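You operate a simulated robot arm through the tools that you are given. There is no shell and no other tool. Be economical: measure what you need, move in short steps, check, and stop when the job is done.

You run a simulated robot arm. Do the job below in one go: nothing can be reset, and whatever is moved stays where it is left.

JOB
Start stirrer 6 at 40 rpm and slide sign 6 to RUN.
Fine: key off while the brown plug goes into OUT 6, then on; shut the speed box lid again; stirrer 5 keeps its speed. Set down upright: brown plug.

It is judged by the outcome, as a careful person would: the job done as asked, and still so three seconds after it is handed in. It fails if anything else is knocked over, pushed out of place, dropped, spilled or broken. A push-on lid holds only when it is set on centred and level and pressed home; a screw cap is set on level and turned clockwise until tight.

ROBOT AND FRAMES
A 7-joint arm with a two-finger gripper, on a carriage that runs on a rail from [-108.3, 0.8] to [129.7, -1] (x, y) and turns from -126 to 206 degrees about z. Base frame: it is fixed where the carriage stands at the start and does not move with it; the origin is on the floor, on the carriage's upright axis, x ahead of it, y to its left, z up. Readings come in cm, degrees, newtons and seconds.
Its first joint turns from -149.0 to 149.0 degrees. Places, roughly: beige dial [70, 60, 90]; brown dial [90, 60, 90]; grey slider [80, 80, 90]; grey switch [80, 50, 90]; out socket 6 [100, 50, 90]; red key [80, 60, 90]; speed box lid [80, 50, 100]; stirrer frame [140, 90, 130]; white slider [80, 80, 90]. Payload 2.45 kg.
The tool frame sits at the grasp point between the pads (the TCP): z along the fingers, y along the line on which they close. The tips reach 2.6 cm beyond it. Largest opening 9.6 cm; the body of the gripper starts 6.9 cm behind the TCP.
Orientation is told as [roll, pitch, yaw] about the base's x, y, z axes, in that order, counted from this pose: with the fingers straight down and closing along the base's y, the tool's x points along the base's -x, its y along +y and its z along -z.

CONTROLS
- The arm moves only by the tool servo_tool. Its argument "deltas" is a list of rows, each an object of numbers (a shift or turn left out is 0, a gripper value left out holds the last): "x", "y", "z": the shift along the tool's x, y, z in m; "wx", "wy", "wz": the turn, a rotation vector about the tool's x, y, z in degrees; "fingers": the gripper command, from -1 (shut) to 1 (fully open), values between in proportion. In form: [{"x": .., "y": .., "z": .., "wx": .., "wy": .., "wz": .., "fingers": ..}, ...]. A call has 1 to 10 rows; each row is the pose to reach, as a shift and turn from the pose commanded when the call began, along the tool's axes at that moment. Rows are played at 5 a second. More than 5 cm and 8.6 degrees between two rows, or a gripper value outside its range, and nothing of the call is played. Where a pose cannot be reached the arm comes as near as it can. A force on the tool above 90 N (or 10 N above the force at the start of the call, whichever is more), or a blocked arm, ends the call early, and 0.2 s more pass. The fingers move at their own pace and stop on an object; they squeeze with about 44 N. The grip force told is the motor's: it shows also when the fingers shut on nothing. Time passes only in rows, and 0.2 s behind the last, so rows that repeat a pose let the fingers close. It gives the time, the measured TCP pose, the force on the tool (base axes), the opening and the grip force at its end, in the units of the frame above (readings bear some noise), with the torque about the TCP (base axes, N m) and any sound that the robot's microphone picked up.
- Cameras (640 x 400 px; columns grow to the right, rows downward): "scene" is now at [0.77, 20.73, 167]; the picture's right is [0.54, -0.84, 0.00], its down [-0.60, -0.38, -0.70] and it looks along [0.59, 0.38, -0.71] (base axes); focal length 262 px, centre (320, 200). "wrist" rides on the gripper at [8.2, 0.3, -9.8] in the tool frame; the picture's right is [-0.04, 1.00, 0.00], its down [-0.73, -0.03, -0.68] and it looks along [-0.68, -0.03, 0.73] (tool axes); focal length 256 px, centre (320, 200). There is no depth. A picture from a camera that has moved, and an enlarged one, comes with that camera's place and axes in the base frame and with its lens. The place of the scene camera against the robot may be out by one fixed shift of up to 1.8 cm in any direction.
- capture(camera): a new picture of that camera. No time passes.
- slide_trunk(by): slides the trunk up (or, below 0, down) by that many cm; the arm and the scene camera ride with it, the base frame stays. It gives what a move gives, with no picture.
- steer(legs): drives the robot by 1 to 6 legs, each [ahead, left, turn to the left] in cm, cm and degrees, along the robot's own axes; the way and the turn of a leg run together, so that a leg with both is an arc; at most 150 cm and 180 degrees a leg. The arm and the cameras ride along, it lands a little off, and it stops where it bumps. It keeps to its track: a leg is cut to what the track allows. It gives what a move gives.
- aim_head(pan, tilt): turns the head with the scene camera to pan (to the left, within 155 degrees either way) and tilt (down, from -29 to 69), counted from straight ahead of the robot. It gives what a move gives.
- inspect(camera, box): a new picture of the part [left, top, right, bottom] of that camera's present view, enlarged. No time passes.
- job_done(): hands the job in; it is judged then, once.

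Work in short steps. Places have to be worked out from the pictures, the camera data and where the tool is seen: move nearer, look again, correct. Check each grasp and each placing, and mend what went wrong. You have 120 turns and 98 pictures in all, those below and enlarged ones among them. Open the gripper and draw the arm clear of the work before you hand the job in, unless the task says otherwise; then end with one line.

The tools are called after "Emit:" as a command line: name --argument value ..., lists and objects as JSON in quotes. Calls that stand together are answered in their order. servo_tool: Moves the arm, as the interface text tells. Its arguments: {"type":"object","properties":{"deltas":{"type":"array","items":{"type":"object","properties":{"x":{"type":"number"},"y":{"type":"number"},"z":{"type":"number"},"wx":{"type":"number"},"wy":{"type":"number"},"wz":{"type":"number"},"fingers":{"type":"number"}}}}},"required":["deltas"]} The other tools are called the same way: slide_trunk (by) slides the trunk up or down; steer (legs) drives the base; aim_head (pan, tilt) turns the head that bears the scene camera; capture (camera) takes a picture; inspect (camera, box) takes an enlarged picture of a part of a camera's view; job_done () hands the job in.

At the start:

```text
t: 0.0
position: [38.56, 52.04, 99.97]
orientation: [0.1, 0.0, 0.0]
ft_force: [0.9, 0.0, 0.3]
torque: [-0.01, -0.01, 0.02]
opening: 9.6
grasp_force: 0.0
trunk travel left (down, up): [-67.5, 3.5]
robot x, y, heading: [-0.09, 0.05, -0.1]
head pan, tilt: [32.6, 45.4]
```

scene: 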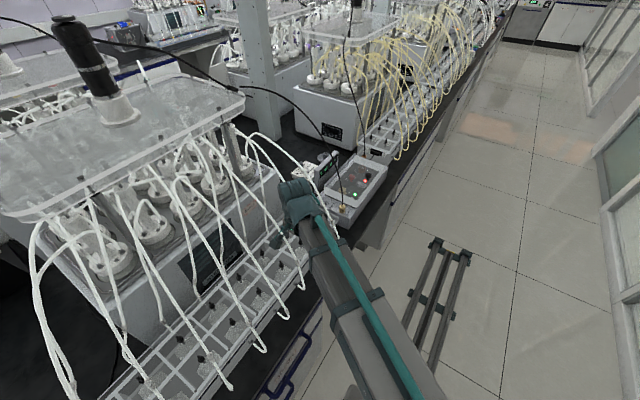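
wrist: 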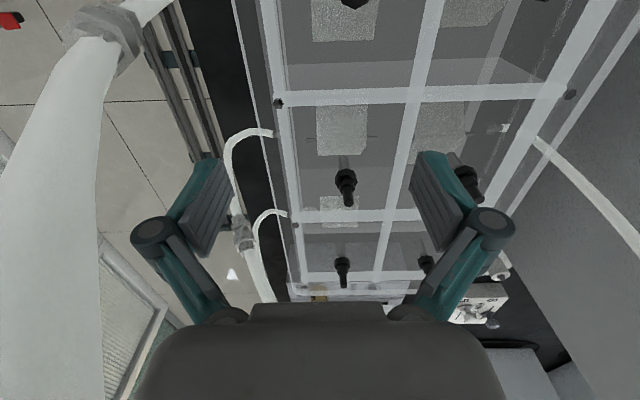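

The control box shows near pixel (350,180) in the scene view; I enlarge that part.

Emit:
inspect --camera "scene" --box '[280, 130, 400, 230]'

Emit:
inspect --camera "scene" --box '[180, 0, 420, 150]'

```text
4.00 times, centred on (340, 180) of scene
camera zoom: at [0.77, 20.73, 167.0], right [0.54, -0.84, 0.0], down [-0.6, -0.38, -0.7], along [0.59, 0.38, -0.71], focal length 1047 px, centre (240, 280)
```

zoom: 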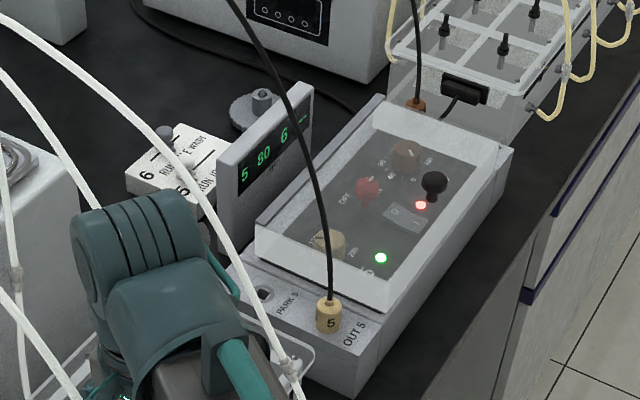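

```text
2.67 times, centred on (300, 75) of scene
camera zoom: at [0.77, 20.73, 167.0], right [0.54, -0.84, 0.0], down [-0.6, -0.38, -0.7], along [0.59, 0.38, -0.71], focal length 698 px, centre (373, 533)
```

zoom: 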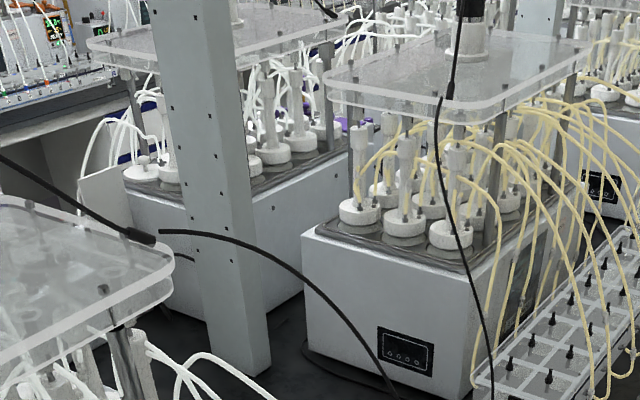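

The arm sits among white tubes; before moving I check for clearances around it.

Emit:
inspect --camera "scene" --box '[200, 120, 440, 270]'

Emit:
servo_tool --deltas '[{"z": -0.03}, {"z": -0.06}]'

```text
2.67 times, centred on (320, 195) of scene
camera zoom: at [0.77, 20.73, 167.0], right [0.54, -0.84, 0.0], down [-0.6, -0.38, -0.7], along [0.59, 0.38, -0.71], focal length 698 px, centre (320, 213)
```

zoom: 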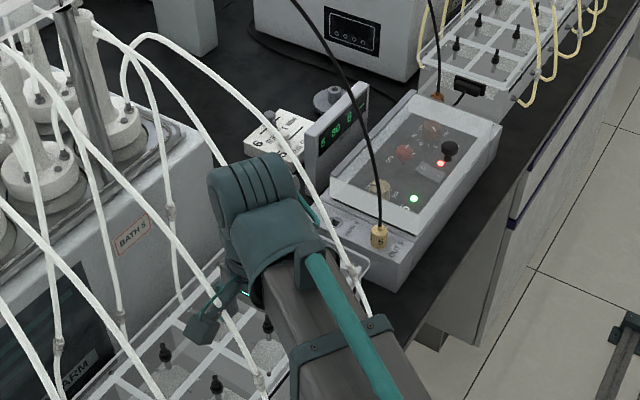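

```text
t: 0.6
position: [38.52, 52.07, 106.08]
orientation: [0.0, 0.0, 0.0]
ft_force: [0.6, 0.9, -0.3]
torque: [0.01, 0.0, 0.01]
opening: 9.6
grasp_force: 0.0
trunk travel left (down, up): [-67.5, 3.5]
robot x, y, heading: [-0.11, 0.14, -0.3]
head pan, tilt: [32.6, 45.4]
```

Lift went freely; I go higher, straight up.

Emit:
servo_tool --deltas '[{"z": -0.04}, {"z": -0.08}, {"z": -0.12}, {"z": -0.16}, {"z": -0.2}]'

Emit:
capture --camera "scene"

Emit:
capture --camera "wrist"

```text
t: 1.8
position: [38.62, 52.79, 125.35]
orientation: [0.4, -0.3, 0.0]
ft_force: [-0.2, -0.5, 0.7]
torque: [0.0, -0.02, 0.03]
opening: 9.6
grasp_force: 0.0
out of reach, approached as far as the arm can: row 5
trunk travel left (down, up): [-67.5, 3.5]
robot x, y, heading: [-0.06, -0.04, -0.0]
head pan, tilt: [32.6, 45.4]
```

```text
92 pictures are left
camera scene: at [0.78, 20.75, 166.99], right [0.54, -0.84, 0.0], down [-0.6, -0.38, -0.7], along [0.59, 0.38, -0.71], focal length 262 px, centre (320, 200)
```

scene: 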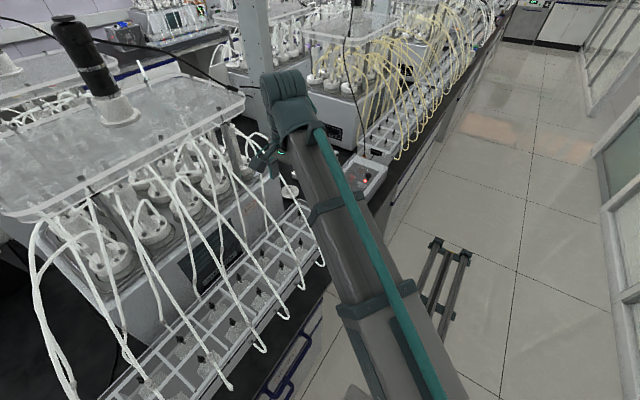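

```text
91 pictures are left
camera wrist: at [30.47, 52.94, 135.32], right [0.04, 1.0, 0.01], down [0.73, -0.03, 0.68], along [0.68, -0.02, -0.73], focal length 256 px, centre (320, 200)
```

wrist: 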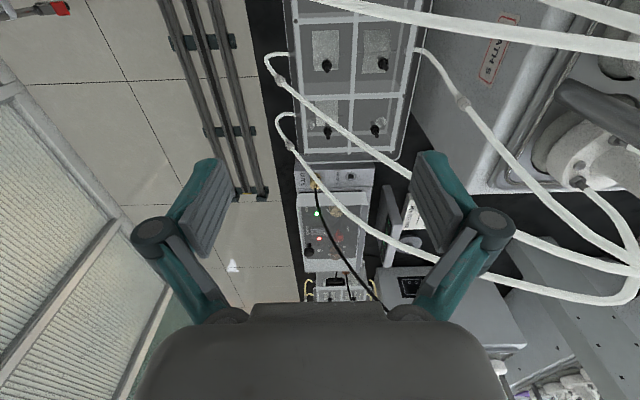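

Box spans about x 62–101, y 46–62. I pull the tool back toward the aisle and raise the trunk, then check.

Emit:
slide_trunk --by 3.4

Emit:
servo_tool --deltas '[{"y": -0.04}, {"y": -0.08}, {"y": -0.12}]'

Emit:
steer --legs '[[15, 0, 0]]'

Emit:
capture --camera "wrist"

Emit:
capture --camera "scene"

```text
t: 2.6
position: [38.67, 52.71, 128.82]
orientation: [0.4, -0.2, 0.0]
ft_force: [0.8, 1.0, 0.8]
torque: [0.0, -0.02, -0.01]
opening: 9.6
grasp_force: 0.0
trunk travel left (down, up): [-70.9, 0.1]
robot x, y, heading: [-0.18, 0.11, 0.0]
head pan, tilt: [32.6, 45.4]
```

```text
t: 3.4
position: [39.58, 41.67, 125.71]
orientation: [1.2, -0.9, 0.0]
ft_force: [-0.2, -0.8, 0.3]
torque: [0.0, 0.0, 0.0]
opening: 9.57
grasp_force: 0.1
out of reach, approached as far as the arm can: row 1, 2, 3
trunk travel left (down, up): [-70.9, 0.1]
robot x, y, heading: [0.22, 0.16, -0.2]
head pan, tilt: [32.6, 45.4]
```

```text
t: 4.8
position: [54.7, 41.75, 125.7]
orientation: [1.2, -0.9, -0.1]
ft_force: [0.1, 0.1, 0.2]
torque: [0.0, 0.06, -0.02]
opening: 9.58
grasp_force: 0.1
trunk travel left (down, up): [-70.9, 0.1]
robot x, y, heading: [14.81, -0.09, 0.0]
head pan, tilt: [32.6, 45.4]
```

```text
90 pictures are left
camera wrist: at [46.33, 41.78, 135.57], right [0.04, 1.0, 0.02], down [0.72, -0.04, 0.69], along [0.69, -0.01, -0.72], focal length 256 px, centre (320, 200)
```

wrist: 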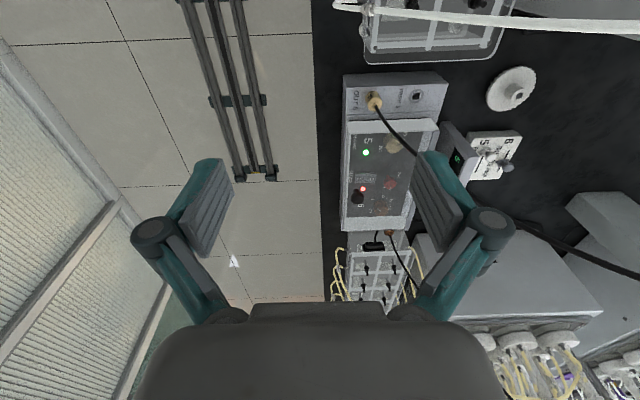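

```text
89 pictures are left
camera scene: at [15.89, 20.61, 170.39], right [0.54, -0.84, 0.0], down [-0.6, -0.38, -0.7], along [0.59, 0.38, -0.71], focal length 262 px, centre (320, 200)
```

scene: 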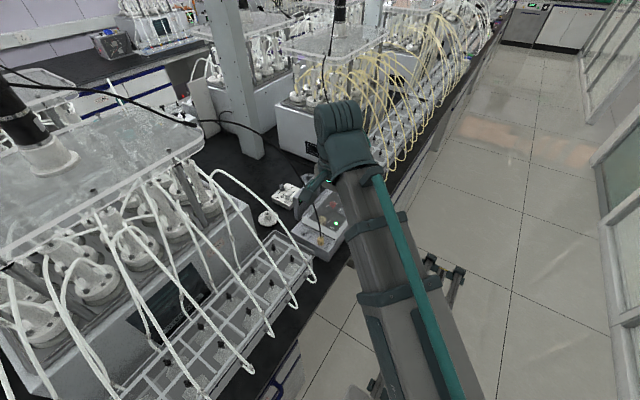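

Path is clear; I drive ahead to x≈42 and look at the box with the head.

Emit:
steer --legs '[[27, 0, 0]]'

Emit:
aim_head --pan 50 --tilt 50

Emit:
capture --camera "scene"

Emit:
capture --camera "wrist"

```text
t: 6.7
position: [81.58, 41.37, 125.73]
orientation: [1.2, -0.9, -0.2]
ft_force: [0.0, 0.3, -0.9]
torque: [-0.01, 0.03, -0.01]
opening: 9.59
grasp_force: 0.1
trunk travel left (down, up): [-70.9, 0.1]
robot x, y, heading: [41.8, -0.4, -0.0]
head pan, tilt: [32.6, 45.4]
```

```text
t: 7.5
position: [81.6, 41.35, 125.71]
orientation: [1.2, -0.9, -0.1]
ft_force: [1.1, 0.1, 1.2]
torque: [0.0, 0.04, -0.01]
opening: 9.6
grasp_force: 0.1
trunk travel left (down, up): [-70.9, 0.1]
robot x, y, heading: [41.6, -0.26, 0.0]
head pan, tilt: [50.0, 50.0]
```

```text
88 pictures are left
camera scene: at [40.77, 21.93, 169.77], right [0.76, -0.65, 0.0], down [-0.49, -0.59, -0.64], along [0.41, 0.49, -0.77], focal length 262 px, centre (320, 200)
```

scene: 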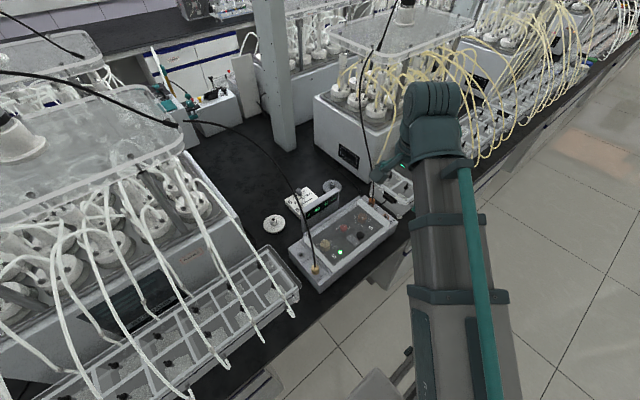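

```text
87 pictures are left
camera wrist: at [73.15, 41.51, 135.6], right [0.04, 1.0, 0.02], down [0.72, -0.05, 0.69], along [0.69, -0.01, -0.72], focal length 256 px, centre (320, 200)
```

wrist: 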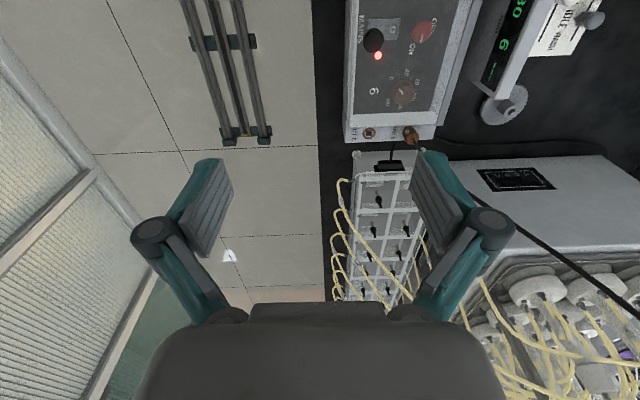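

Good view of the box now; I enlarge it.

Emit:
inspect --camera "scene" --box '[260, 170, 420, 295]'

Emit:
inspect --camera "wrist" --box '[340, 0, 500, 150]'

Emit:
inspect --camera "scene" --box '[260, 175, 360, 235]'

```text
3.20 times, centred on (340, 232) of scene
camera zoom: at [40.77, 21.93, 169.77], right [0.76, -0.65, 0.0], down [-0.49, -0.59, -0.64], along [0.41, 0.49, -0.77], focal length 838 px, centre (256, 96)
```

zoom: 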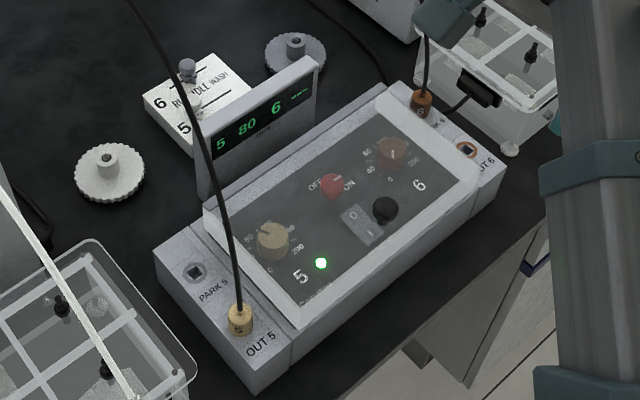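

```text
2.67 times, centred on (420, 75) of wrist
camera zoom: at [73.15, 41.51, 135.6], right [0.04, 1.0, 0.02], down [0.72, -0.05, 0.69], along [0.69, -0.01, -0.72], focal length 683 px, centre (53, 533)
```

zoom: 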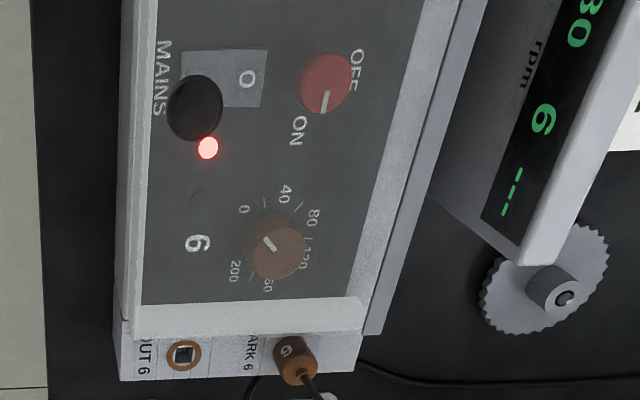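

```text
6.40 times, centred on (310, 205) of scene
camera zoom: at [40.77, 21.93, 169.77], right [0.76, -0.65, 0.0], down [-0.49, -0.59, -0.64], along [0.41, 0.49, -0.77], focal length 1675 px, centre (384, 168)
```

zoom: 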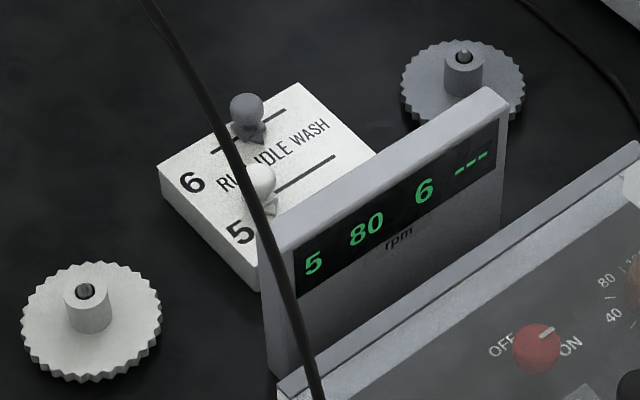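

Lid has a black knob at about (81.1, 48.7, 98.9), likely hinged along the back edge. I rotate the tool 90° over it for a close look, staying high.

Emit:
servo_tool --deltas '[{"z": 0.02, "wz": -8}, {"z": 0.04, "wz": -16}, {"z": 0.05, "wz": -24}, {"z": 0.05, "wz": -32}, {"z": 0.05, "wz": -40}, {"z": 0.05, "wz": -48}]'

Emit:
capture --camera "wrist"

```text
t: 8.9
position: [81.55, 41.47, 120.92]
orientation: [0.1, -1.5, 48.0]
ft_force: [1.2, 0.1, -0.3]
torque: [0.04, -0.01, 0.01]
opening: 9.61
grasp_force: 0.0
trunk travel left (down, up): [-70.9, 0.1]
robot x, y, heading: [41.9, -0.15, 0.1]
head pan, tilt: [50.0, 50.0]
```

```text
83 pictures are left
camera wrist: at [75.66, 35.41, 130.54], right [-0.72, 0.7, 0.0], down [0.5, 0.51, 0.7], along [0.49, 0.5, -0.72], focal length 256 px, centre (320, 200)
```

wrist: 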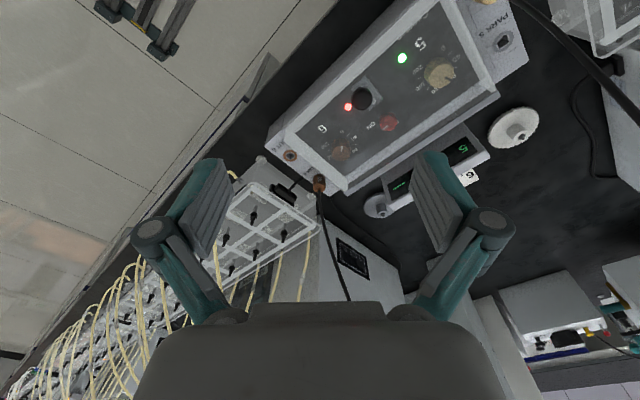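

Turning works as expected; I complete to yaw 90.

Emit:
servo_tool --deltas '[{"wz": -8}, {"wz": -16}, {"wz": -24}, {"wz": -32}, {"wz": -42}]'

Emit:
capture --camera "wrist"

```text
refused: row 5 steps farther than a row can; nothing moved
```

```text
82 pictures are left
camera wrist: at [75.66, 35.41, 130.54], right [-0.72, 0.7, 0.0], down [0.5, 0.51, 0.7], along [0.49, 0.5, -0.72], focal length 256 px, centre (320, 200)
```

wrist: 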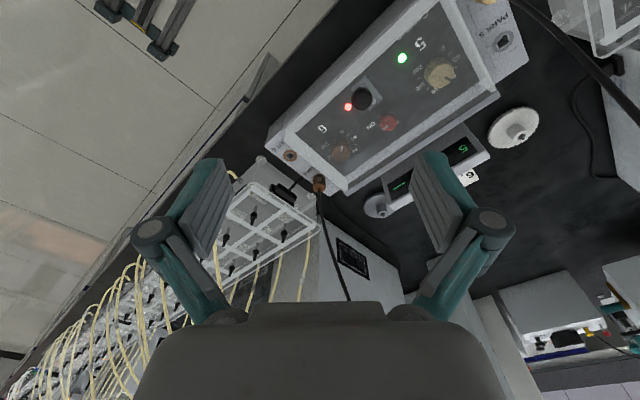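

The last row was too large; I split it.

Emit:
servo_tool --deltas '[{"wz": -8}, {"wz": -16}, {"wz": -24}, {"wz": -32}, {"wz": -40}, {"wz": -42}]'

Emit:
capture --camera "wrist"

```text
t: 10.3
position: [81.51, 41.45, 120.75]
orientation: [-0.9, -1.2, 90.1]
ft_force: [0.7, 0.5, -0.4]
torque: [-0.01, -0.03, -0.02]
opening: 9.6
grasp_force: 0.0
trunk travel left (down, up): [-70.9, 0.1]
robot x, y, heading: [41.56, -0.59, -0.4]
head pan, tilt: [50.0, 50.0]
```

```text
81 pictures are left
camera wrist: at [81.04, 33.1, 130.6], right [-1.0, 0.04, -0.02], down [0.02, 0.72, 0.69], along [0.04, 0.69, -0.72], focal length 256 px, centre (320, 200)
```

wrist: 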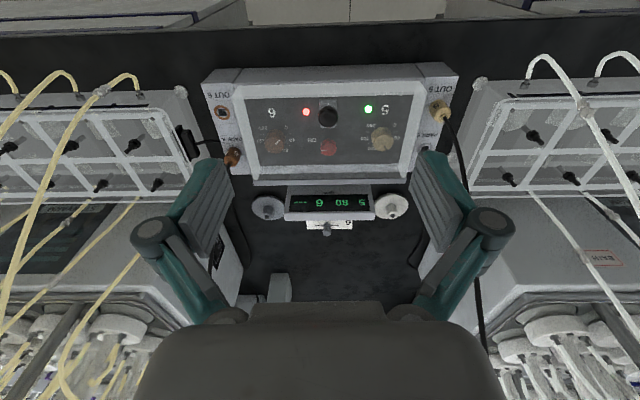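

Excellent view; enlarge the box.

Emit:
inspect --camera "wrist" --box '[195, 60, 355, 160]'

Emit:
inspect --camera "wrist" --box '[310, 60, 470, 160]'

Emit:
inspect --camera "wrist" --box '[240, 170, 420, 280]'

```text
4.00 times, centred on (275, 110) of wrist
camera zoom: at [81.04, 33.1, 130.6], right [-1.0, 0.04, -0.02], down [0.02, 0.72, 0.69], along [0.04, 0.69, -0.72], focal length 1024 px, centre (500, 560)
```

zoom: 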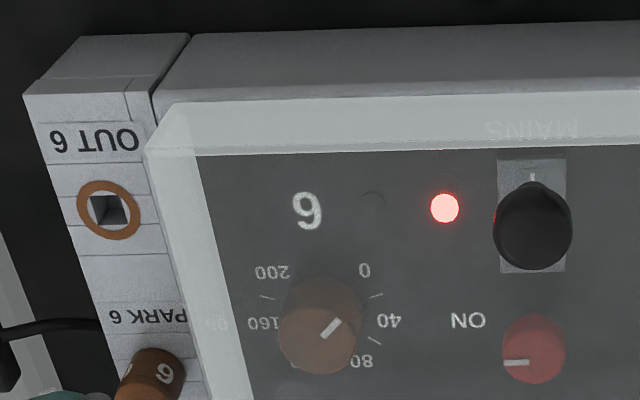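

```text
4.00 times, centred on (390, 110) of wrist
camera zoom: at [81.04, 33.1, 130.6], right [-1.0, 0.04, -0.02], down [0.02, 0.72, 0.69], along [0.04, 0.69, -0.72], focal length 1024 px, centre (40, 560)
```

zoom: 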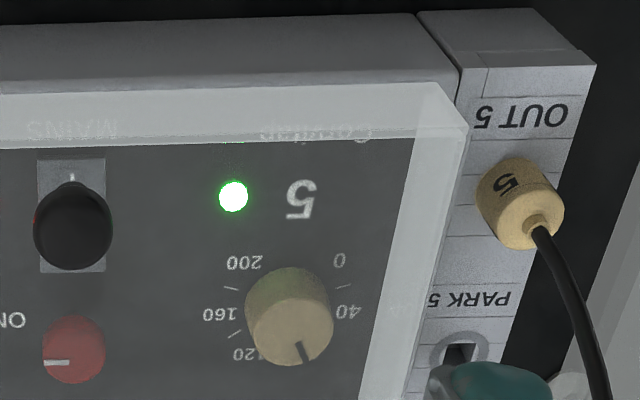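

```text
3.56 times, centred on (330, 225) of wrist
camera zoom: at [81.04, 33.1, 130.6], right [-1.0, 0.04, -0.02], down [0.02, 0.72, 0.69], along [0.04, 0.69, -0.72], focal length 910 px, centre (284, 111)
```

zoom: 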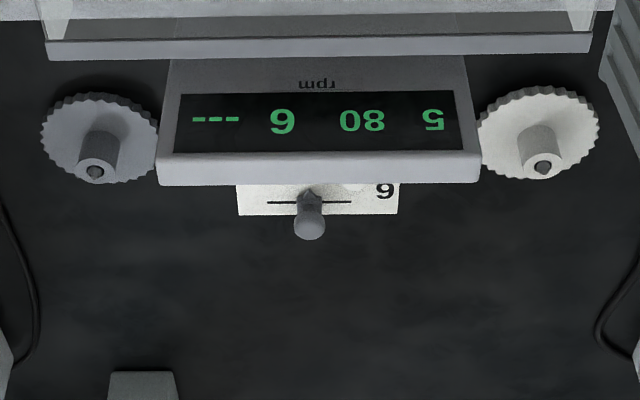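

Text reads upright from the robot side; key is at ON (toward +x), dial 6 near 0–20, lid knob at (81.1, 48.5, 99). I move above the knob, levelling the tool.

Emit:
servo_tool --deltas '[{"x": -0.035, "z": 0.03, "wx": -0.9, "wy": 1.2, "fingers": 0.1}, {"x": -0.07, "y": 0.004, "z": 0.07, "wx": -0.9, "wy": 1.2}, {"x": -0.07, "y": 0.004, "z": 0.11, "wx": -0.9, "wy": 1.2}, {"x": -0.07, "y": 0.004, "z": 0.14, "wx": -0.9, "wy": 1.2}]'

Emit:
capture --camera "wrist"

Emit:
inspect --camera "scene" --box '[270, 120, 430, 290]'

```text
refused: row 2 steps farther than a row can; nothing moved
```

```text
77 pictures are left
camera wrist: at [81.04, 33.1, 130.6], right [-1.0, 0.04, -0.02], down [0.02, 0.72, 0.69], along [0.04, 0.69, -0.72], focal length 256 px, centre (320, 200)
```

wrist: 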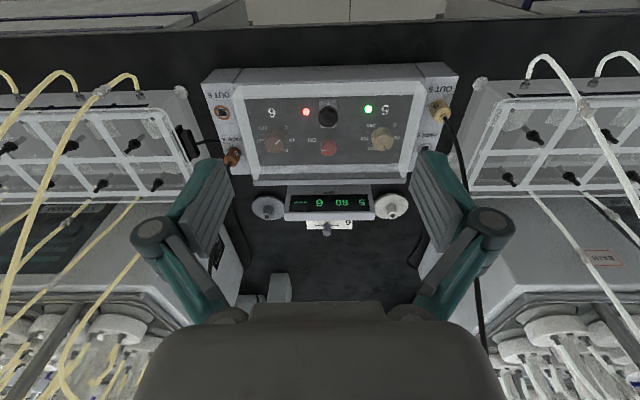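

```text
2.35 times, centred on (350, 205) of scene
camera zoom: at [40.76, 21.94, 169.76], right [0.76, -0.64, 0.0], down [-0.49, -0.59, -0.64], along [0.41, 0.49, -0.77], focal length 616 px, centre (249, 188)
```

zoom: 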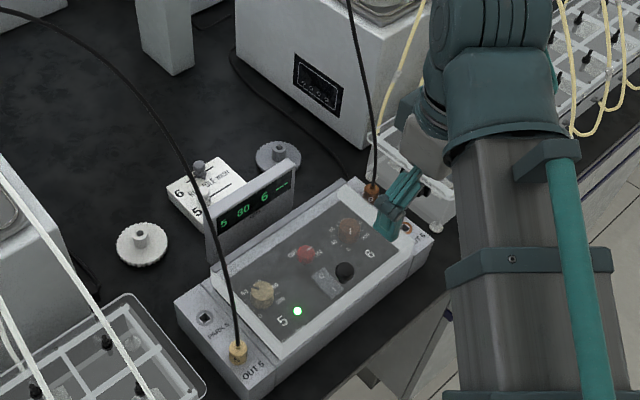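

Step too long; I use smaller steps.

Emit:
servo_tool --deltas '[{"x": -0.03, "z": 0.03, "wx": -0.9, "wy": 1.2, "fingers": 0.1}, {"x": -0.05, "y": 0.004, "z": 0.06, "wx": -0.9, "wy": 1.2}, {"x": -0.07, "y": 0.004, "z": 0.09, "wx": -0.9, "wy": 1.2}, {"x": -0.07, "y": 0.004, "z": 0.12, "wx": -0.9, "wy": 1.2}, {"x": -0.07, "y": 0.004, "z": 0.14, "wx": -0.9, "wy": 1.2}]'

Emit:
capture --camera "wrist"

```text
t: 11.5
position: [81.42, 48.58, 106.66]
orientation: [0.0, -0.1, 89.9]
ft_force: [-0.5, 0.8, 0.1]
torque: [0.0, 0.0, 0.01]
opening: 5.29
grasp_force: 0.0
trunk travel left (down, up): [-70.9, 0.1]
robot x, y, heading: [41.71, -0.24, -0.2]
head pan, tilt: [50.0, 50.0]
```

```text
75 pictures are left
camera wrist: at [80.99, 40.45, 116.68], right [-1.0, 0.04, 0.0], down [0.03, 0.73, 0.68], along [0.03, 0.68, -0.73], focal length 256 px, centre (320, 200)
```

wrist: 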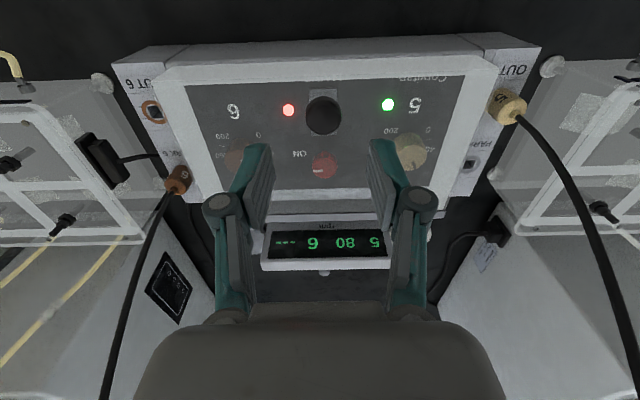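

Knob confirmed at (81.1, 48.7, ~99). Descend and close on it.

Emit:
servo_tool --deltas '[{"y": 0.003, "x": -0.001, "z": 0.035}, {"y": 0.003, "x": -0.001, "z": 0.055}, {"y": 0.003, "x": -0.001, "z": 0.069}]'

Emit:
servo_tool --deltas '[{"fingers": -0.6}, {"fingers": -0.6}, {"fingers": -0.6}]'

Emit:
capture --camera "wrist"

```text
t: 12.3
position: [81.11, 48.83, 99.91]
orientation: [0.0, 0.0, 89.7]
ft_force: [1.0, 0.9, -1.1]
torque: [0.02, 0.01, -0.04]
opening: 5.29
grasp_force: 0.0
trunk travel left (down, up): [-70.9, 0.1]
robot x, y, heading: [41.81, -0.18, -0.3]
head pan, tilt: [50.0, 50.0]
```

```text
t: 13.1
position: [81.15, 48.88, 100.08]
orientation: [0.0, 0.0, 89.8]
ft_force: [2.6, -0.2, -1.3]
torque: [0.01, -0.06, -0.02]
opening: 2.46
grasp_force: 45.1
trunk travel left (down, up): [-70.9, 0.1]
robot x, y, heading: [41.82, -0.05, -0.0]
head pan, tilt: [50.0, 50.0]
```

```text
74 pictures are left
camera wrist: at [80.73, 40.62, 109.97], right [-1.0, 0.04, 0.0], down [0.03, 0.73, 0.68], along [0.03, 0.68, -0.73], focal length 256 px, centre (320, 200)
```

wrist: 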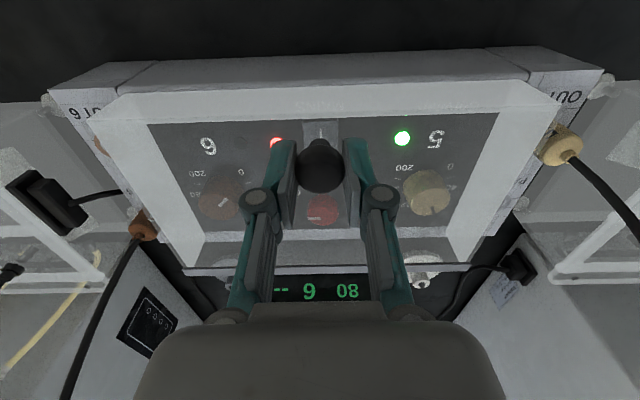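

Knob gripped (2.46 cm). I lift 1.5 cm to see whether the lid is hinged.

Emit:
servo_tool --deltas '[{"z": -0.008}, {"z": -0.015}, {"z": -0.015}]'

Emit:
capture --camera "wrist"

Emit:
inspect --camera "scene" --box '[270, 170, 430, 295]'

```text
t: 13.9
position: [81.13, 49.01, 101.36]
orientation: [0.1, 0.0, 89.8]
ft_force: [-0.9, 8.9, -12.5]
torque: [-1.02, 0.07, 0.02]
opening: 2.47
grasp_force: 44.9
trunk travel left (down, up): [-70.9, 0.1]
robot x, y, heading: [41.62, -0.5, -0.2]
head pan, tilt: [50.0, 50.0]
```

```text
73 pictures are left
camera wrist: at [80.76, 40.84, 111.41], right [-1.0, 0.04, 0.0], down [0.03, 0.73, 0.68], along [0.03, 0.68, -0.73], focal length 256 px, centre (320, 200)
```

wrist: 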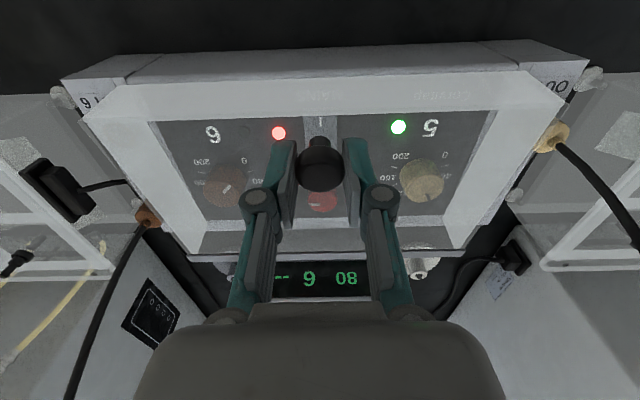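

```text
3.20 times, centred on (350, 232) of scene
camera zoom: at [40.81, 22.16, 169.73], right [0.76, -0.64, 0.0], down [-0.49, -0.59, -0.64], along [0.41, 0.49, -0.77], focal length 838 px, centre (224, 96)
```

zoom: 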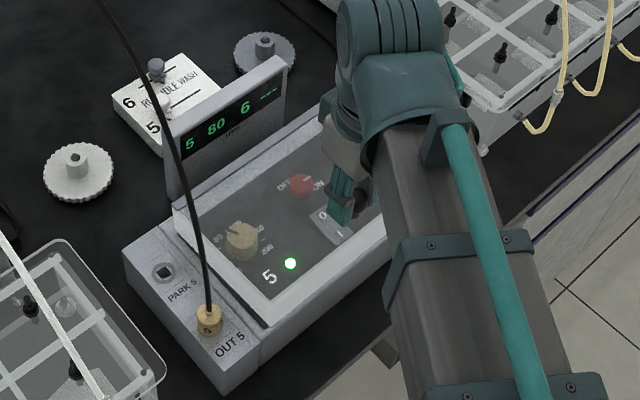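

Forces show a back hinge (pull toward +y). I follow an arc about a hinge estimated at y≈62, z≈94.

Emit:
servo_tool --deltas '[{"x": -0.007, "z": -0.01}, {"x": -0.014, "z": -0.02}, {"x": -0.022, "z": -0.03}, {"x": -0.031, "z": -0.039}]'

Emit:
capture --camera "wrist"

```text
t: 14.9
position: [81.0, 52.02, 105.42]
orientation: [0.0, -0.3, 89.8]
ft_force: [0.4, 0.0, 0.5]
torque: [0.05, -0.03, 0.0]
opening: 1.93
grasp_force: 0.0
trunk travel left (down, up): [-70.9, 0.1]
robot x, y, heading: [41.73, -0.27, -0.4]
head pan, tilt: [50.0, 50.0]
```

```text
71 pictures are left
camera wrist: at [80.68, 43.9, 115.4], right [-1.0, 0.04, 0.0], down [0.03, 0.73, 0.68], along [0.03, 0.68, -0.73], focal length 256 px, centre (320, 200)
```

wrist: 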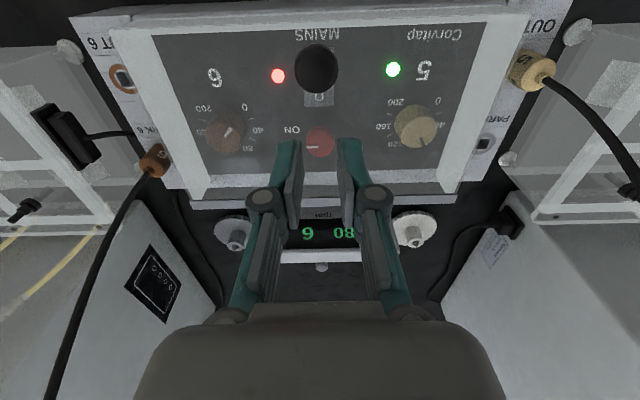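

The knob slipped out and the lid fell shut; I gripped too high on the ball. I reopen, go back over the knob and grip lower.

Emit:
servo_tool --deltas '[{"x": 0.0, "fingers": 0.1}, {"x": 0.02, "fingers": 0.1}, {"x": 0.033, "y": -0.001, "fingers": 0.1}, {"x": 0.033, "y": -0.001, "z": 0.035}, {"x": 0.033, "y": -0.001, "z": 0.055}, {"x": 0.033, "y": -0.001, "z": 0.064}]'

Emit:
capture --camera "wrist"

```text
t: 16.3
position: [81.17, 48.67, 99.24]
orientation: [0.0, -0.2, 89.8]
ft_force: [-0.4, 0.9, 16.4]
torque: [0.01, 0.05, -0.04]
opening: 5.24
grasp_force: 0.1
trunk travel left (down, up): [-70.9, 0.1]
robot x, y, heading: [41.48, -0.17, -0.1]
head pan, tilt: [50.0, 50.0]
```

```text
70 pictures are left
camera wrist: at [80.71, 40.48, 109.12], right [-1.0, 0.04, 0.0], down [0.03, 0.73, 0.68], along [0.03, 0.68, -0.73], focal length 256 px, centre (320, 200)
```

wrist: 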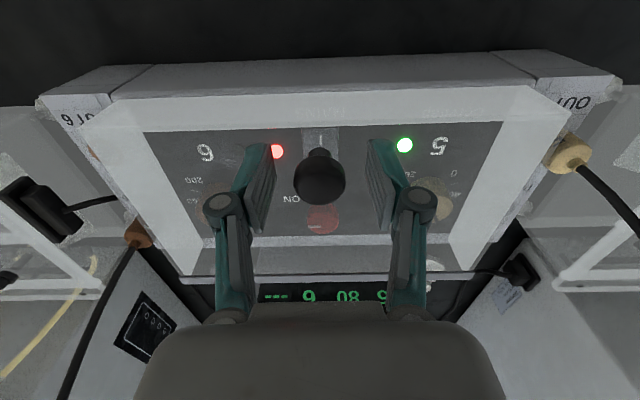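

Fingertips rest on lid top (~96.6). I back off 0.3 cm, close, and start the arc with the tool tilting along with the lid.

Emit:
servo_tool --deltas '[{"z": -0.003}, {"z": -0.003, "fingers": -0.8}, {"z": -0.003}, {"z": -0.003}]'

Emit:
servo_tool --deltas '[{"x": -0.002, "z": -0.006, "wy": 2.5}, {"x": -0.0045, "z": -0.0123, "wy": 5}, {"x": -0.007, "z": -0.018, "wy": 7.5}, {"x": -0.01, "z": -0.0241, "wy": 10}]'

```text
t: 17.3
position: [81.12, 48.72, 99.47]
orientation: [-0.1, -0.1, 89.8]
ft_force: [1.3, 2.2, 30.5]
torque: [0.24, 0.19, 0.03]
opening: 2.4
grasp_force: 45.0
trunk travel left (down, up): [-70.9, 0.1]
robot x, y, heading: [41.91, -0.32, 0.1]
head pan, tilt: [50.0, 50.0]
```

```text
t: 18.3
position: [81.2, 49.42, 101.63]
orientation: [0.0, 10.2, 89.8]
ft_force: [-6.8, -20.0, -3.8]
torque: [-1.27, -0.04, -0.02]
opening: 2.43
grasp_force: 44.7
trunk travel left (down, up): [-70.9, 0.1]
robot x, y, heading: [41.99, -0.44, -0.3]
head pan, tilt: [50.0, 50.0]
```

Forces deviate from my arc model; I look before going on.

Emit:
capture --camera "wrist"

Emit:
inspect --camera "scene" --box '[270, 170, 430, 295]'

```text
69 pictures are left
camera wrist: at [80.75, 43.08, 113.03], right [-1.0, 0.04, -0.01], down [0.03, 0.84, 0.54], along [0.03, 0.54, -0.84], focal length 256 px, centre (320, 200)
```

wrist: 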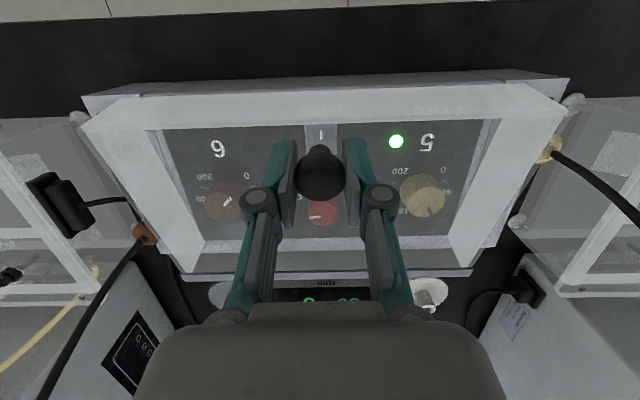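

```text
3.20 times, centred on (350, 232) of scene
camera zoom: at [40.7, 21.72, 169.79], right [0.76, -0.64, 0.0], down [-0.49, -0.58, -0.64], along [0.41, 0.49, -0.77], focal length 838 px, centre (224, 96)
```

zoom: 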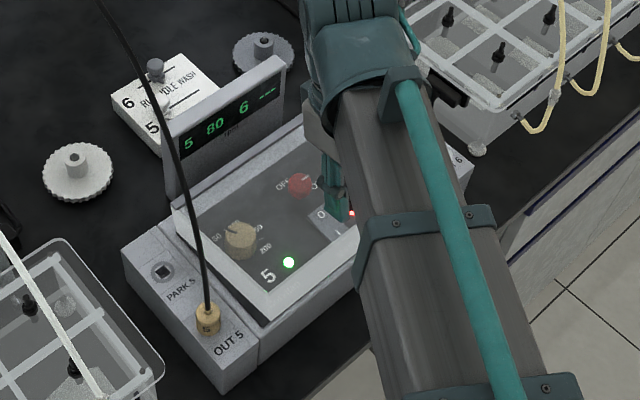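

I zoom on the lid's front-left corner to see if it has risen.

Emit:
inspect --camera "scene" --box '[310, 215, 390, 275]'

```text
6.67 times, centred on (350, 245) of scene
camera zoom: at [40.7, 21.72, 169.79], right [0.76, -0.64, 0.0], down [-0.49, -0.58, -0.64], along [0.41, 0.49, -0.77], focal length 1745 px, centre (120, -100)
```

zoom: 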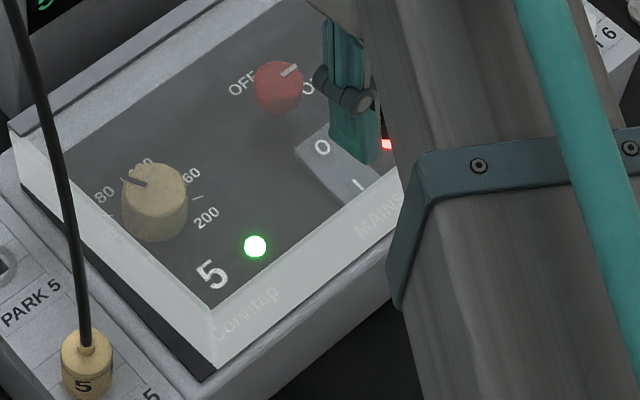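

A dark wedge under the lid shows it lifting about the back top rail. I continue with a corrected arc (hinge nearer z≈96).

Emit:
servo_tool --deltas '[{"x": -0.0003, "z": -0.005, "wy": 2.5}, {"x": -0.0017, "z": -0.0096, "wy": 5}, {"x": -0.0038, "z": -0.0152, "wy": 7.5}, {"x": -0.0061, "z": -0.0208, "wy": 10}]'

```text
t: 19.3
position: [81.1, 50.42, 103.81]
orientation: [0.0, 20.1, 89.7]
ft_force: [-5.6, -19.7, 4.8]
torque: [-0.76, 0.11, 0.02]
opening: 2.43
grasp_force: 45.0
trunk travel left (down, up): [-70.9, 0.1]
robot x, y, heading: [41.75, -0.64, -0.2]
head pan, tilt: [50.0, 50.0]
```

Still gripped and following. Continue to about 40°.

Emit:
servo_tool --deltas '[{"x": -0.0006, "z": -0.0054, "wy": 2.5}, {"x": -0.0016, "z": -0.0107, "wy": 5}, {"x": -0.0037, "z": -0.0165, "wy": 7.5}, {"x": -0.0061, "z": -0.0219, "wy": 10}, {"x": -0.0087, "z": -0.0273, "wy": 12.5}, {"x": -0.0115, "z": -0.0325, "wy": 15}, {"x": -0.0146, "z": -0.0377, "wy": 17.5}, {"x": -0.0178, "z": -0.0428, "wy": 20}]'

Emit:
capture --camera "scene"

Emit:
capture --camera "wrist"

```text
t: 21.1
position: [83.11, 52.0, 99.49]
orientation: [-3.0, 34.5, 89.9]
ft_force: [-24.2, 45.9, 117.3]
torque: [0.65, 2.12, -1.3]
opening: 1.83
grasp_force: 6.2
out of reach, approached as far as the arm can: row 3, 4, 5, 6, 7, 8
trunk travel left (down, up): [-70.9, 0.1]
robot x, y, heading: [41.67, -0.42, -0.1]
head pan, tilt: [50.0, 50.0]
```

```text
66 pictures are left
camera scene: at [39.65, 21.56, 170.1], right [0.77, -0.64, 0.0], down [-0.49, -0.59, -0.65], along [0.42, 0.49, -0.76], focal length 262 px, centre (320, 200)
```

scene: 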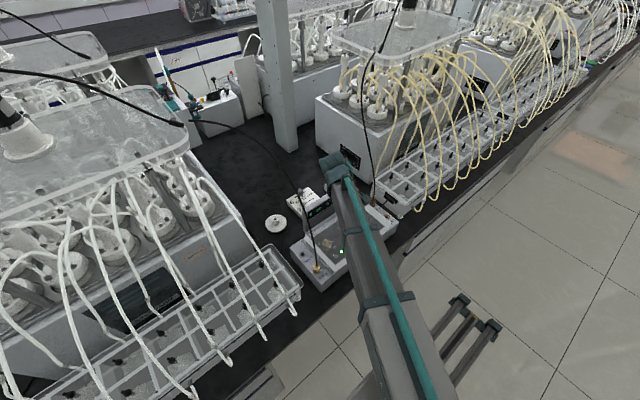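

```text
65 pictures are left
camera wrist: at [82.2, 50.79, 112.46], right [-1.0, 0.01, -0.07], down [0.0, 0.99, 0.14], along [0.07, 0.14, -0.99], focal length 256 px, centre (320, 200)
```

wrist: 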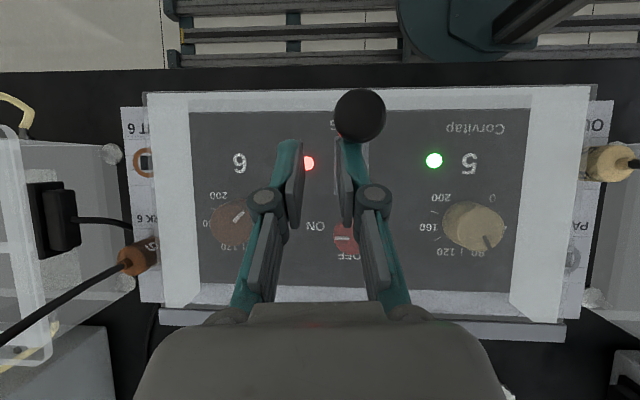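

The strong tilt got out of the arm's reach and it sagged onto the lid. I back off at once: untilt and lift.

Emit:
servo_tool --deltas '[{"x": 0.008, "z": -0.012, "wy": -7, "fingers": 0.0}, {"x": 0.017, "z": -0.025, "wy": -14}, {"x": 0.026, "z": -0.037, "wy": -21}]'

Emit:
capture --camera "scene"

```text
t: 21.9
position: [83.9, 52.12, 102.78]
orientation: [-2.3, 13.5, 90.9]
ft_force: [4.2, 15.3, -7.5]
torque: [0.37, -0.25, -0.32]
opening: 4.56
grasp_force: 0.1
trunk travel left (down, up): [-70.9, 0.1]
robot x, y, heading: [41.84, -0.24, -0.3]
head pan, tilt: [50.0, 50.0]
```

```text
64 pictures are left
camera scene: at [40.86, 22.2, 169.68], right [0.76, -0.64, 0.0], down [-0.49, -0.59, -0.64], along [0.41, 0.49, -0.77], focal length 262 px, centre (320, 200)
```

scene: 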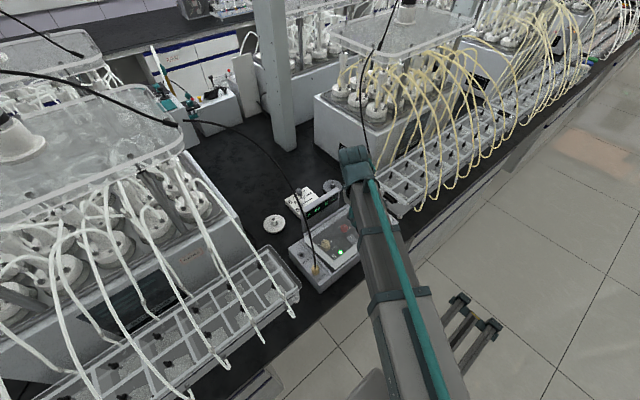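

Arm recovered. I lift clear and level the tool, then look at the lid.

Emit:
servo_tool --deltas '[{"x": 0.007, "z": -0.029, "fingers": 0.1}, {"x": 0.015, "z": -0.06, "wy": -7}, {"x": 0.015, "z": -0.06, "wy": -13.5, "wx": -2.3}, {"x": 0.045, "y": 0.025, "z": -0.06, "wy": -13.5, "wx": -2.3, "wz": 0.9}]'

Emit:
capture --camera "wrist"

```text
t: 22.4
position: [83.45, 52.44, 107.68]
orientation: [-2.7, 8.6, 91.2]
ft_force: [-0.6, -3.1, 0.8]
torque: [0.21, -0.04, 0.04]
opening: 5.28
grasp_force: 0.1
trunk travel left (down, up): [-70.9, 0.1]
robot x, y, heading: [41.5, -0.25, -0.1]
head pan, tilt: [50.0, 50.0]
stopped in row 2: the force on the tool passed its limit at 106 N (the readings are from after the stop); the commanded pose is now the measured one
```

```text
63 pictures are left
camera wrist: at [82.84, 45.79, 118.7], right [-1.0, 0.01, -0.05], down [-0.02, 0.83, 0.56], along [0.05, 0.56, -0.83], focal length 256 px, centre (320, 200)
```

wrist: 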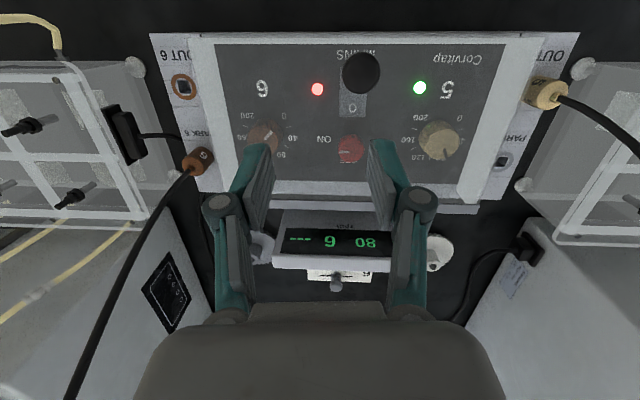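

Freed with everything intact. Level the tool and get above the knob.

Emit:
servo_tool --deltas '[{"wx": -1.3, "wy": -4.3, "wz": 0.6}, {"wx": -2.7, "wy": -8.6, "wz": 1.2}, {"x": 0.02, "y": 0.012, "wx": -2.7, "wy": -8.6, "wz": 1.2}, {"x": 0.037, "y": 0.023, "wx": -2.7, "wy": -8.6, "wz": 1.2}]'

Emit:
capture --camera "wrist"

```text
t: 23.4
position: [81.4, 49.44, 107.66]
orientation: [0.0, 0.2, 90.3]
ft_force: [0.4, -0.3, -0.2]
torque: [0.03, 0.01, -0.02]
opening: 5.31
grasp_force: 0.0
trunk travel left (down, up): [-70.9, 0.1]
robot x, y, heading: [41.73, 0.04, 0.1]
head pan, tilt: [50.0, 50.0]
```

```text
62 pictures are left
camera wrist: at [81.06, 41.22, 117.69], right [-1.0, 0.04, 0.0], down [0.03, 0.74, 0.68], along [0.02, 0.68, -0.74], focal length 256 px, centre (320, 200)
```

wrist: 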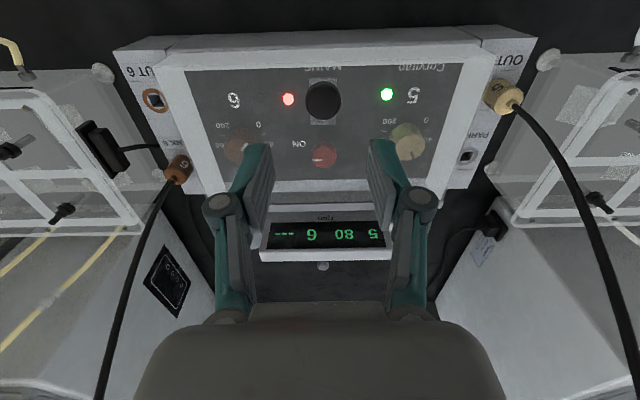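

Descend to z≈99.5 and grip again.

Emit:
servo_tool --deltas '[{"x": 0.0074, "y": 0.003, "z": 0.04}, {"x": 0.0074, "y": 0.003, "z": 0.07}, {"x": 0.0074, "y": 0.003, "z": 0.0815}, {"x": 0.0074, "y": 0.003, "z": 0.0815, "fingers": -0.8}, {"x": 0.0074, "y": 0.003, "z": 0.0815}, {"x": 0.0074, "y": 0.003, "z": 0.0815}]'

Emit:
servo_tool --deltas '[{"x": -0.0025, "z": -0.0114}, {"x": -0.0051, "z": -0.0228}, {"x": -0.0092, "z": -0.0337}, {"x": -0.0142, "z": -0.0444}]'

```text
t: 24.8
position: [81.11, 48.65, 99.5]
orientation: [0.0, 0.3, 90.3]
ft_force: [-1.3, -0.3, 2.6]
torque: [0.18, 0.04, 0.02]
opening: 2.42
grasp_force: 45.7
trunk travel left (down, up): [-70.9, 0.1]
robot x, y, heading: [41.66, -0.22, -0.2]
head pan, tilt: [50.0, 50.0]
```

```text
t: 25.8
position: [81.18, 50.0, 103.75]
orientation: [0.0, 0.2, 90.2]
ft_force: [-3.4, -6.3, -8.2]
torque: [-1.33, -0.08, 0.01]
opening: 2.42
grasp_force: 45.6
trunk travel left (down, up): [-70.9, 0.1]
robot x, y, heading: [41.48, 0.01, 0.1]
head pan, tilt: [50.0, 50.0]
```

Grip holds with small forces. Continue to ~50°.

Emit:
servo_tool --deltas '[{"x": -0.0059, "z": -0.0101}, {"x": -0.0126, "z": -0.0197}, {"x": -0.0202, "z": -0.0286}, {"x": -0.0285, "z": -0.0369}]'

```text
t: 26.8
position: [81.21, 53.0, 107.49]
orientation: [0.0, 0.3, 90.3]
ft_force: [-3.0, -9.1, -5.1]
torque: [-1.33, 0.0, 0.01]
opening: 2.45
grasp_force: 45.1
trunk travel left (down, up): [-70.9, 0.1]
robot x, y, heading: [41.98, -0.26, 0.2]
head pan, tilt: [50.0, 50.0]
```

Good; continue to ~70°.

Emit:
servo_tool --deltas '[{"x": -0.0085, "z": -0.0077}, {"x": -0.018, "z": -0.0145}, {"x": -0.0282, "z": -0.0203}, {"x": -0.0388, "z": -0.0252}, {"x": -0.0498, "z": -0.029}, {"x": -0.061, "z": -0.032}]'

Emit:
capture --camera "wrist"

Emit:
inspect --camera "scene" --box '[270, 170, 430, 295]'

```text
t: 28.2
position: [81.13, 58.96, 110.89]
orientation: [0.0, 0.3, 90.3]
ft_force: [1.0, -9.8, -2.3]
torque: [-1.38, -0.08, 0.0]
opening: 2.47
grasp_force: 45.3
trunk travel left (down, up): [-70.9, 0.1]
robot x, y, heading: [41.69, -0.56, -0.0]
head pan, tilt: [50.0, 50.0]
```

```text
61 pictures are left
camera wrist: at [80.86, 50.82, 120.85], right [-1.0, 0.04, 0.0], down [0.03, 0.74, 0.68], along [0.02, 0.67, -0.74], focal length 256 px, centre (320, 200)
```

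wrist: 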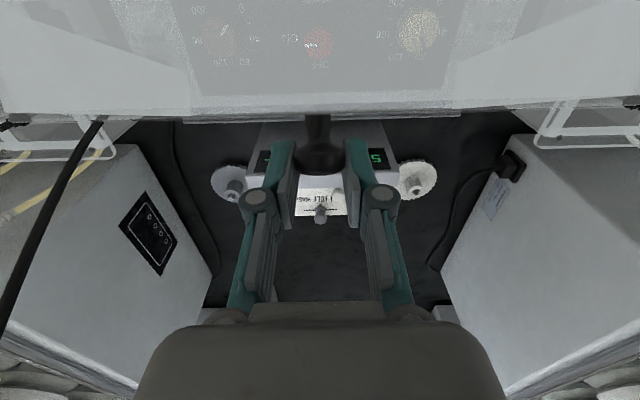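

```text
3.20 times, centred on (350, 232) of scene
camera zoom: at [40.74, 21.83, 169.78], right [0.77, -0.64, 0.0], down [-0.49, -0.59, -0.64], along [0.41, 0.49, -0.77], focal length 838 px, centre (224, 96)
```

zoom: 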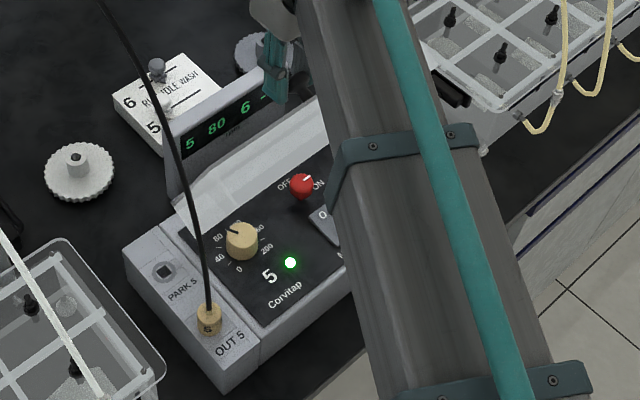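

Lid opens nicely. I continue past vertical in small steps watching the force.

Emit:
servo_tool --deltas '[{"x": -0.0115, "z": -0.002}, {"x": -0.023, "z": -0.003}, {"x": -0.034, "z": -0.003}, {"x": -0.045, "z": -0.002}, {"x": -0.056, "z": -0.0}]'

Emit:
capture --camera "wrist"

Emit:
inspect --camera "scene" --box '[270, 170, 430, 295]'

```text
t: 29.4
position: [81.05, 64.7, 110.87]
orientation: [0.1, 0.1, 90.3]
ft_force: [0.6, 0.2, -0.4]
torque: [0.03, 0.01, 0.0]
opening: 0.93
grasp_force: 0.1
trunk travel left (down, up): [-70.9, 0.1]
robot x, y, heading: [41.87, -0.15, 0.1]
head pan, tilt: [50.0, 50.0]
```

```text
59 pictures are left
camera wrist: at [80.72, 56.58, 120.86], right [-1.0, 0.03, 0.0], down [0.03, 0.74, 0.68], along [0.02, 0.68, -0.74], focal length 256 px, centre (320, 200)
```

wrist: 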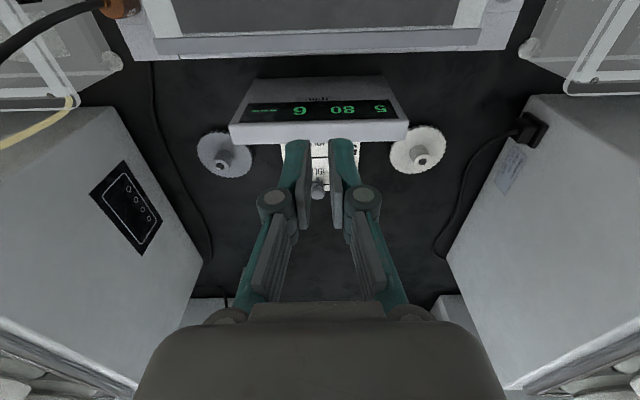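

```text
3.20 times, centred on (350, 232) of scene
camera zoom: at [40.72, 21.9, 169.77], right [0.77, -0.64, 0.0], down [-0.49, -0.59, -0.64], along [0.41, 0.49, -0.77], focal length 838 px, centre (224, 96)
```

zoom: 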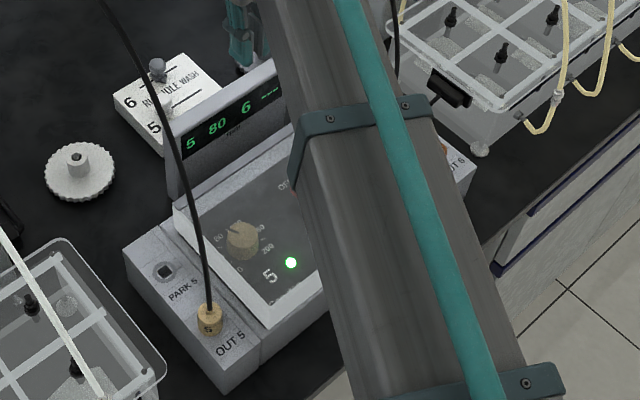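

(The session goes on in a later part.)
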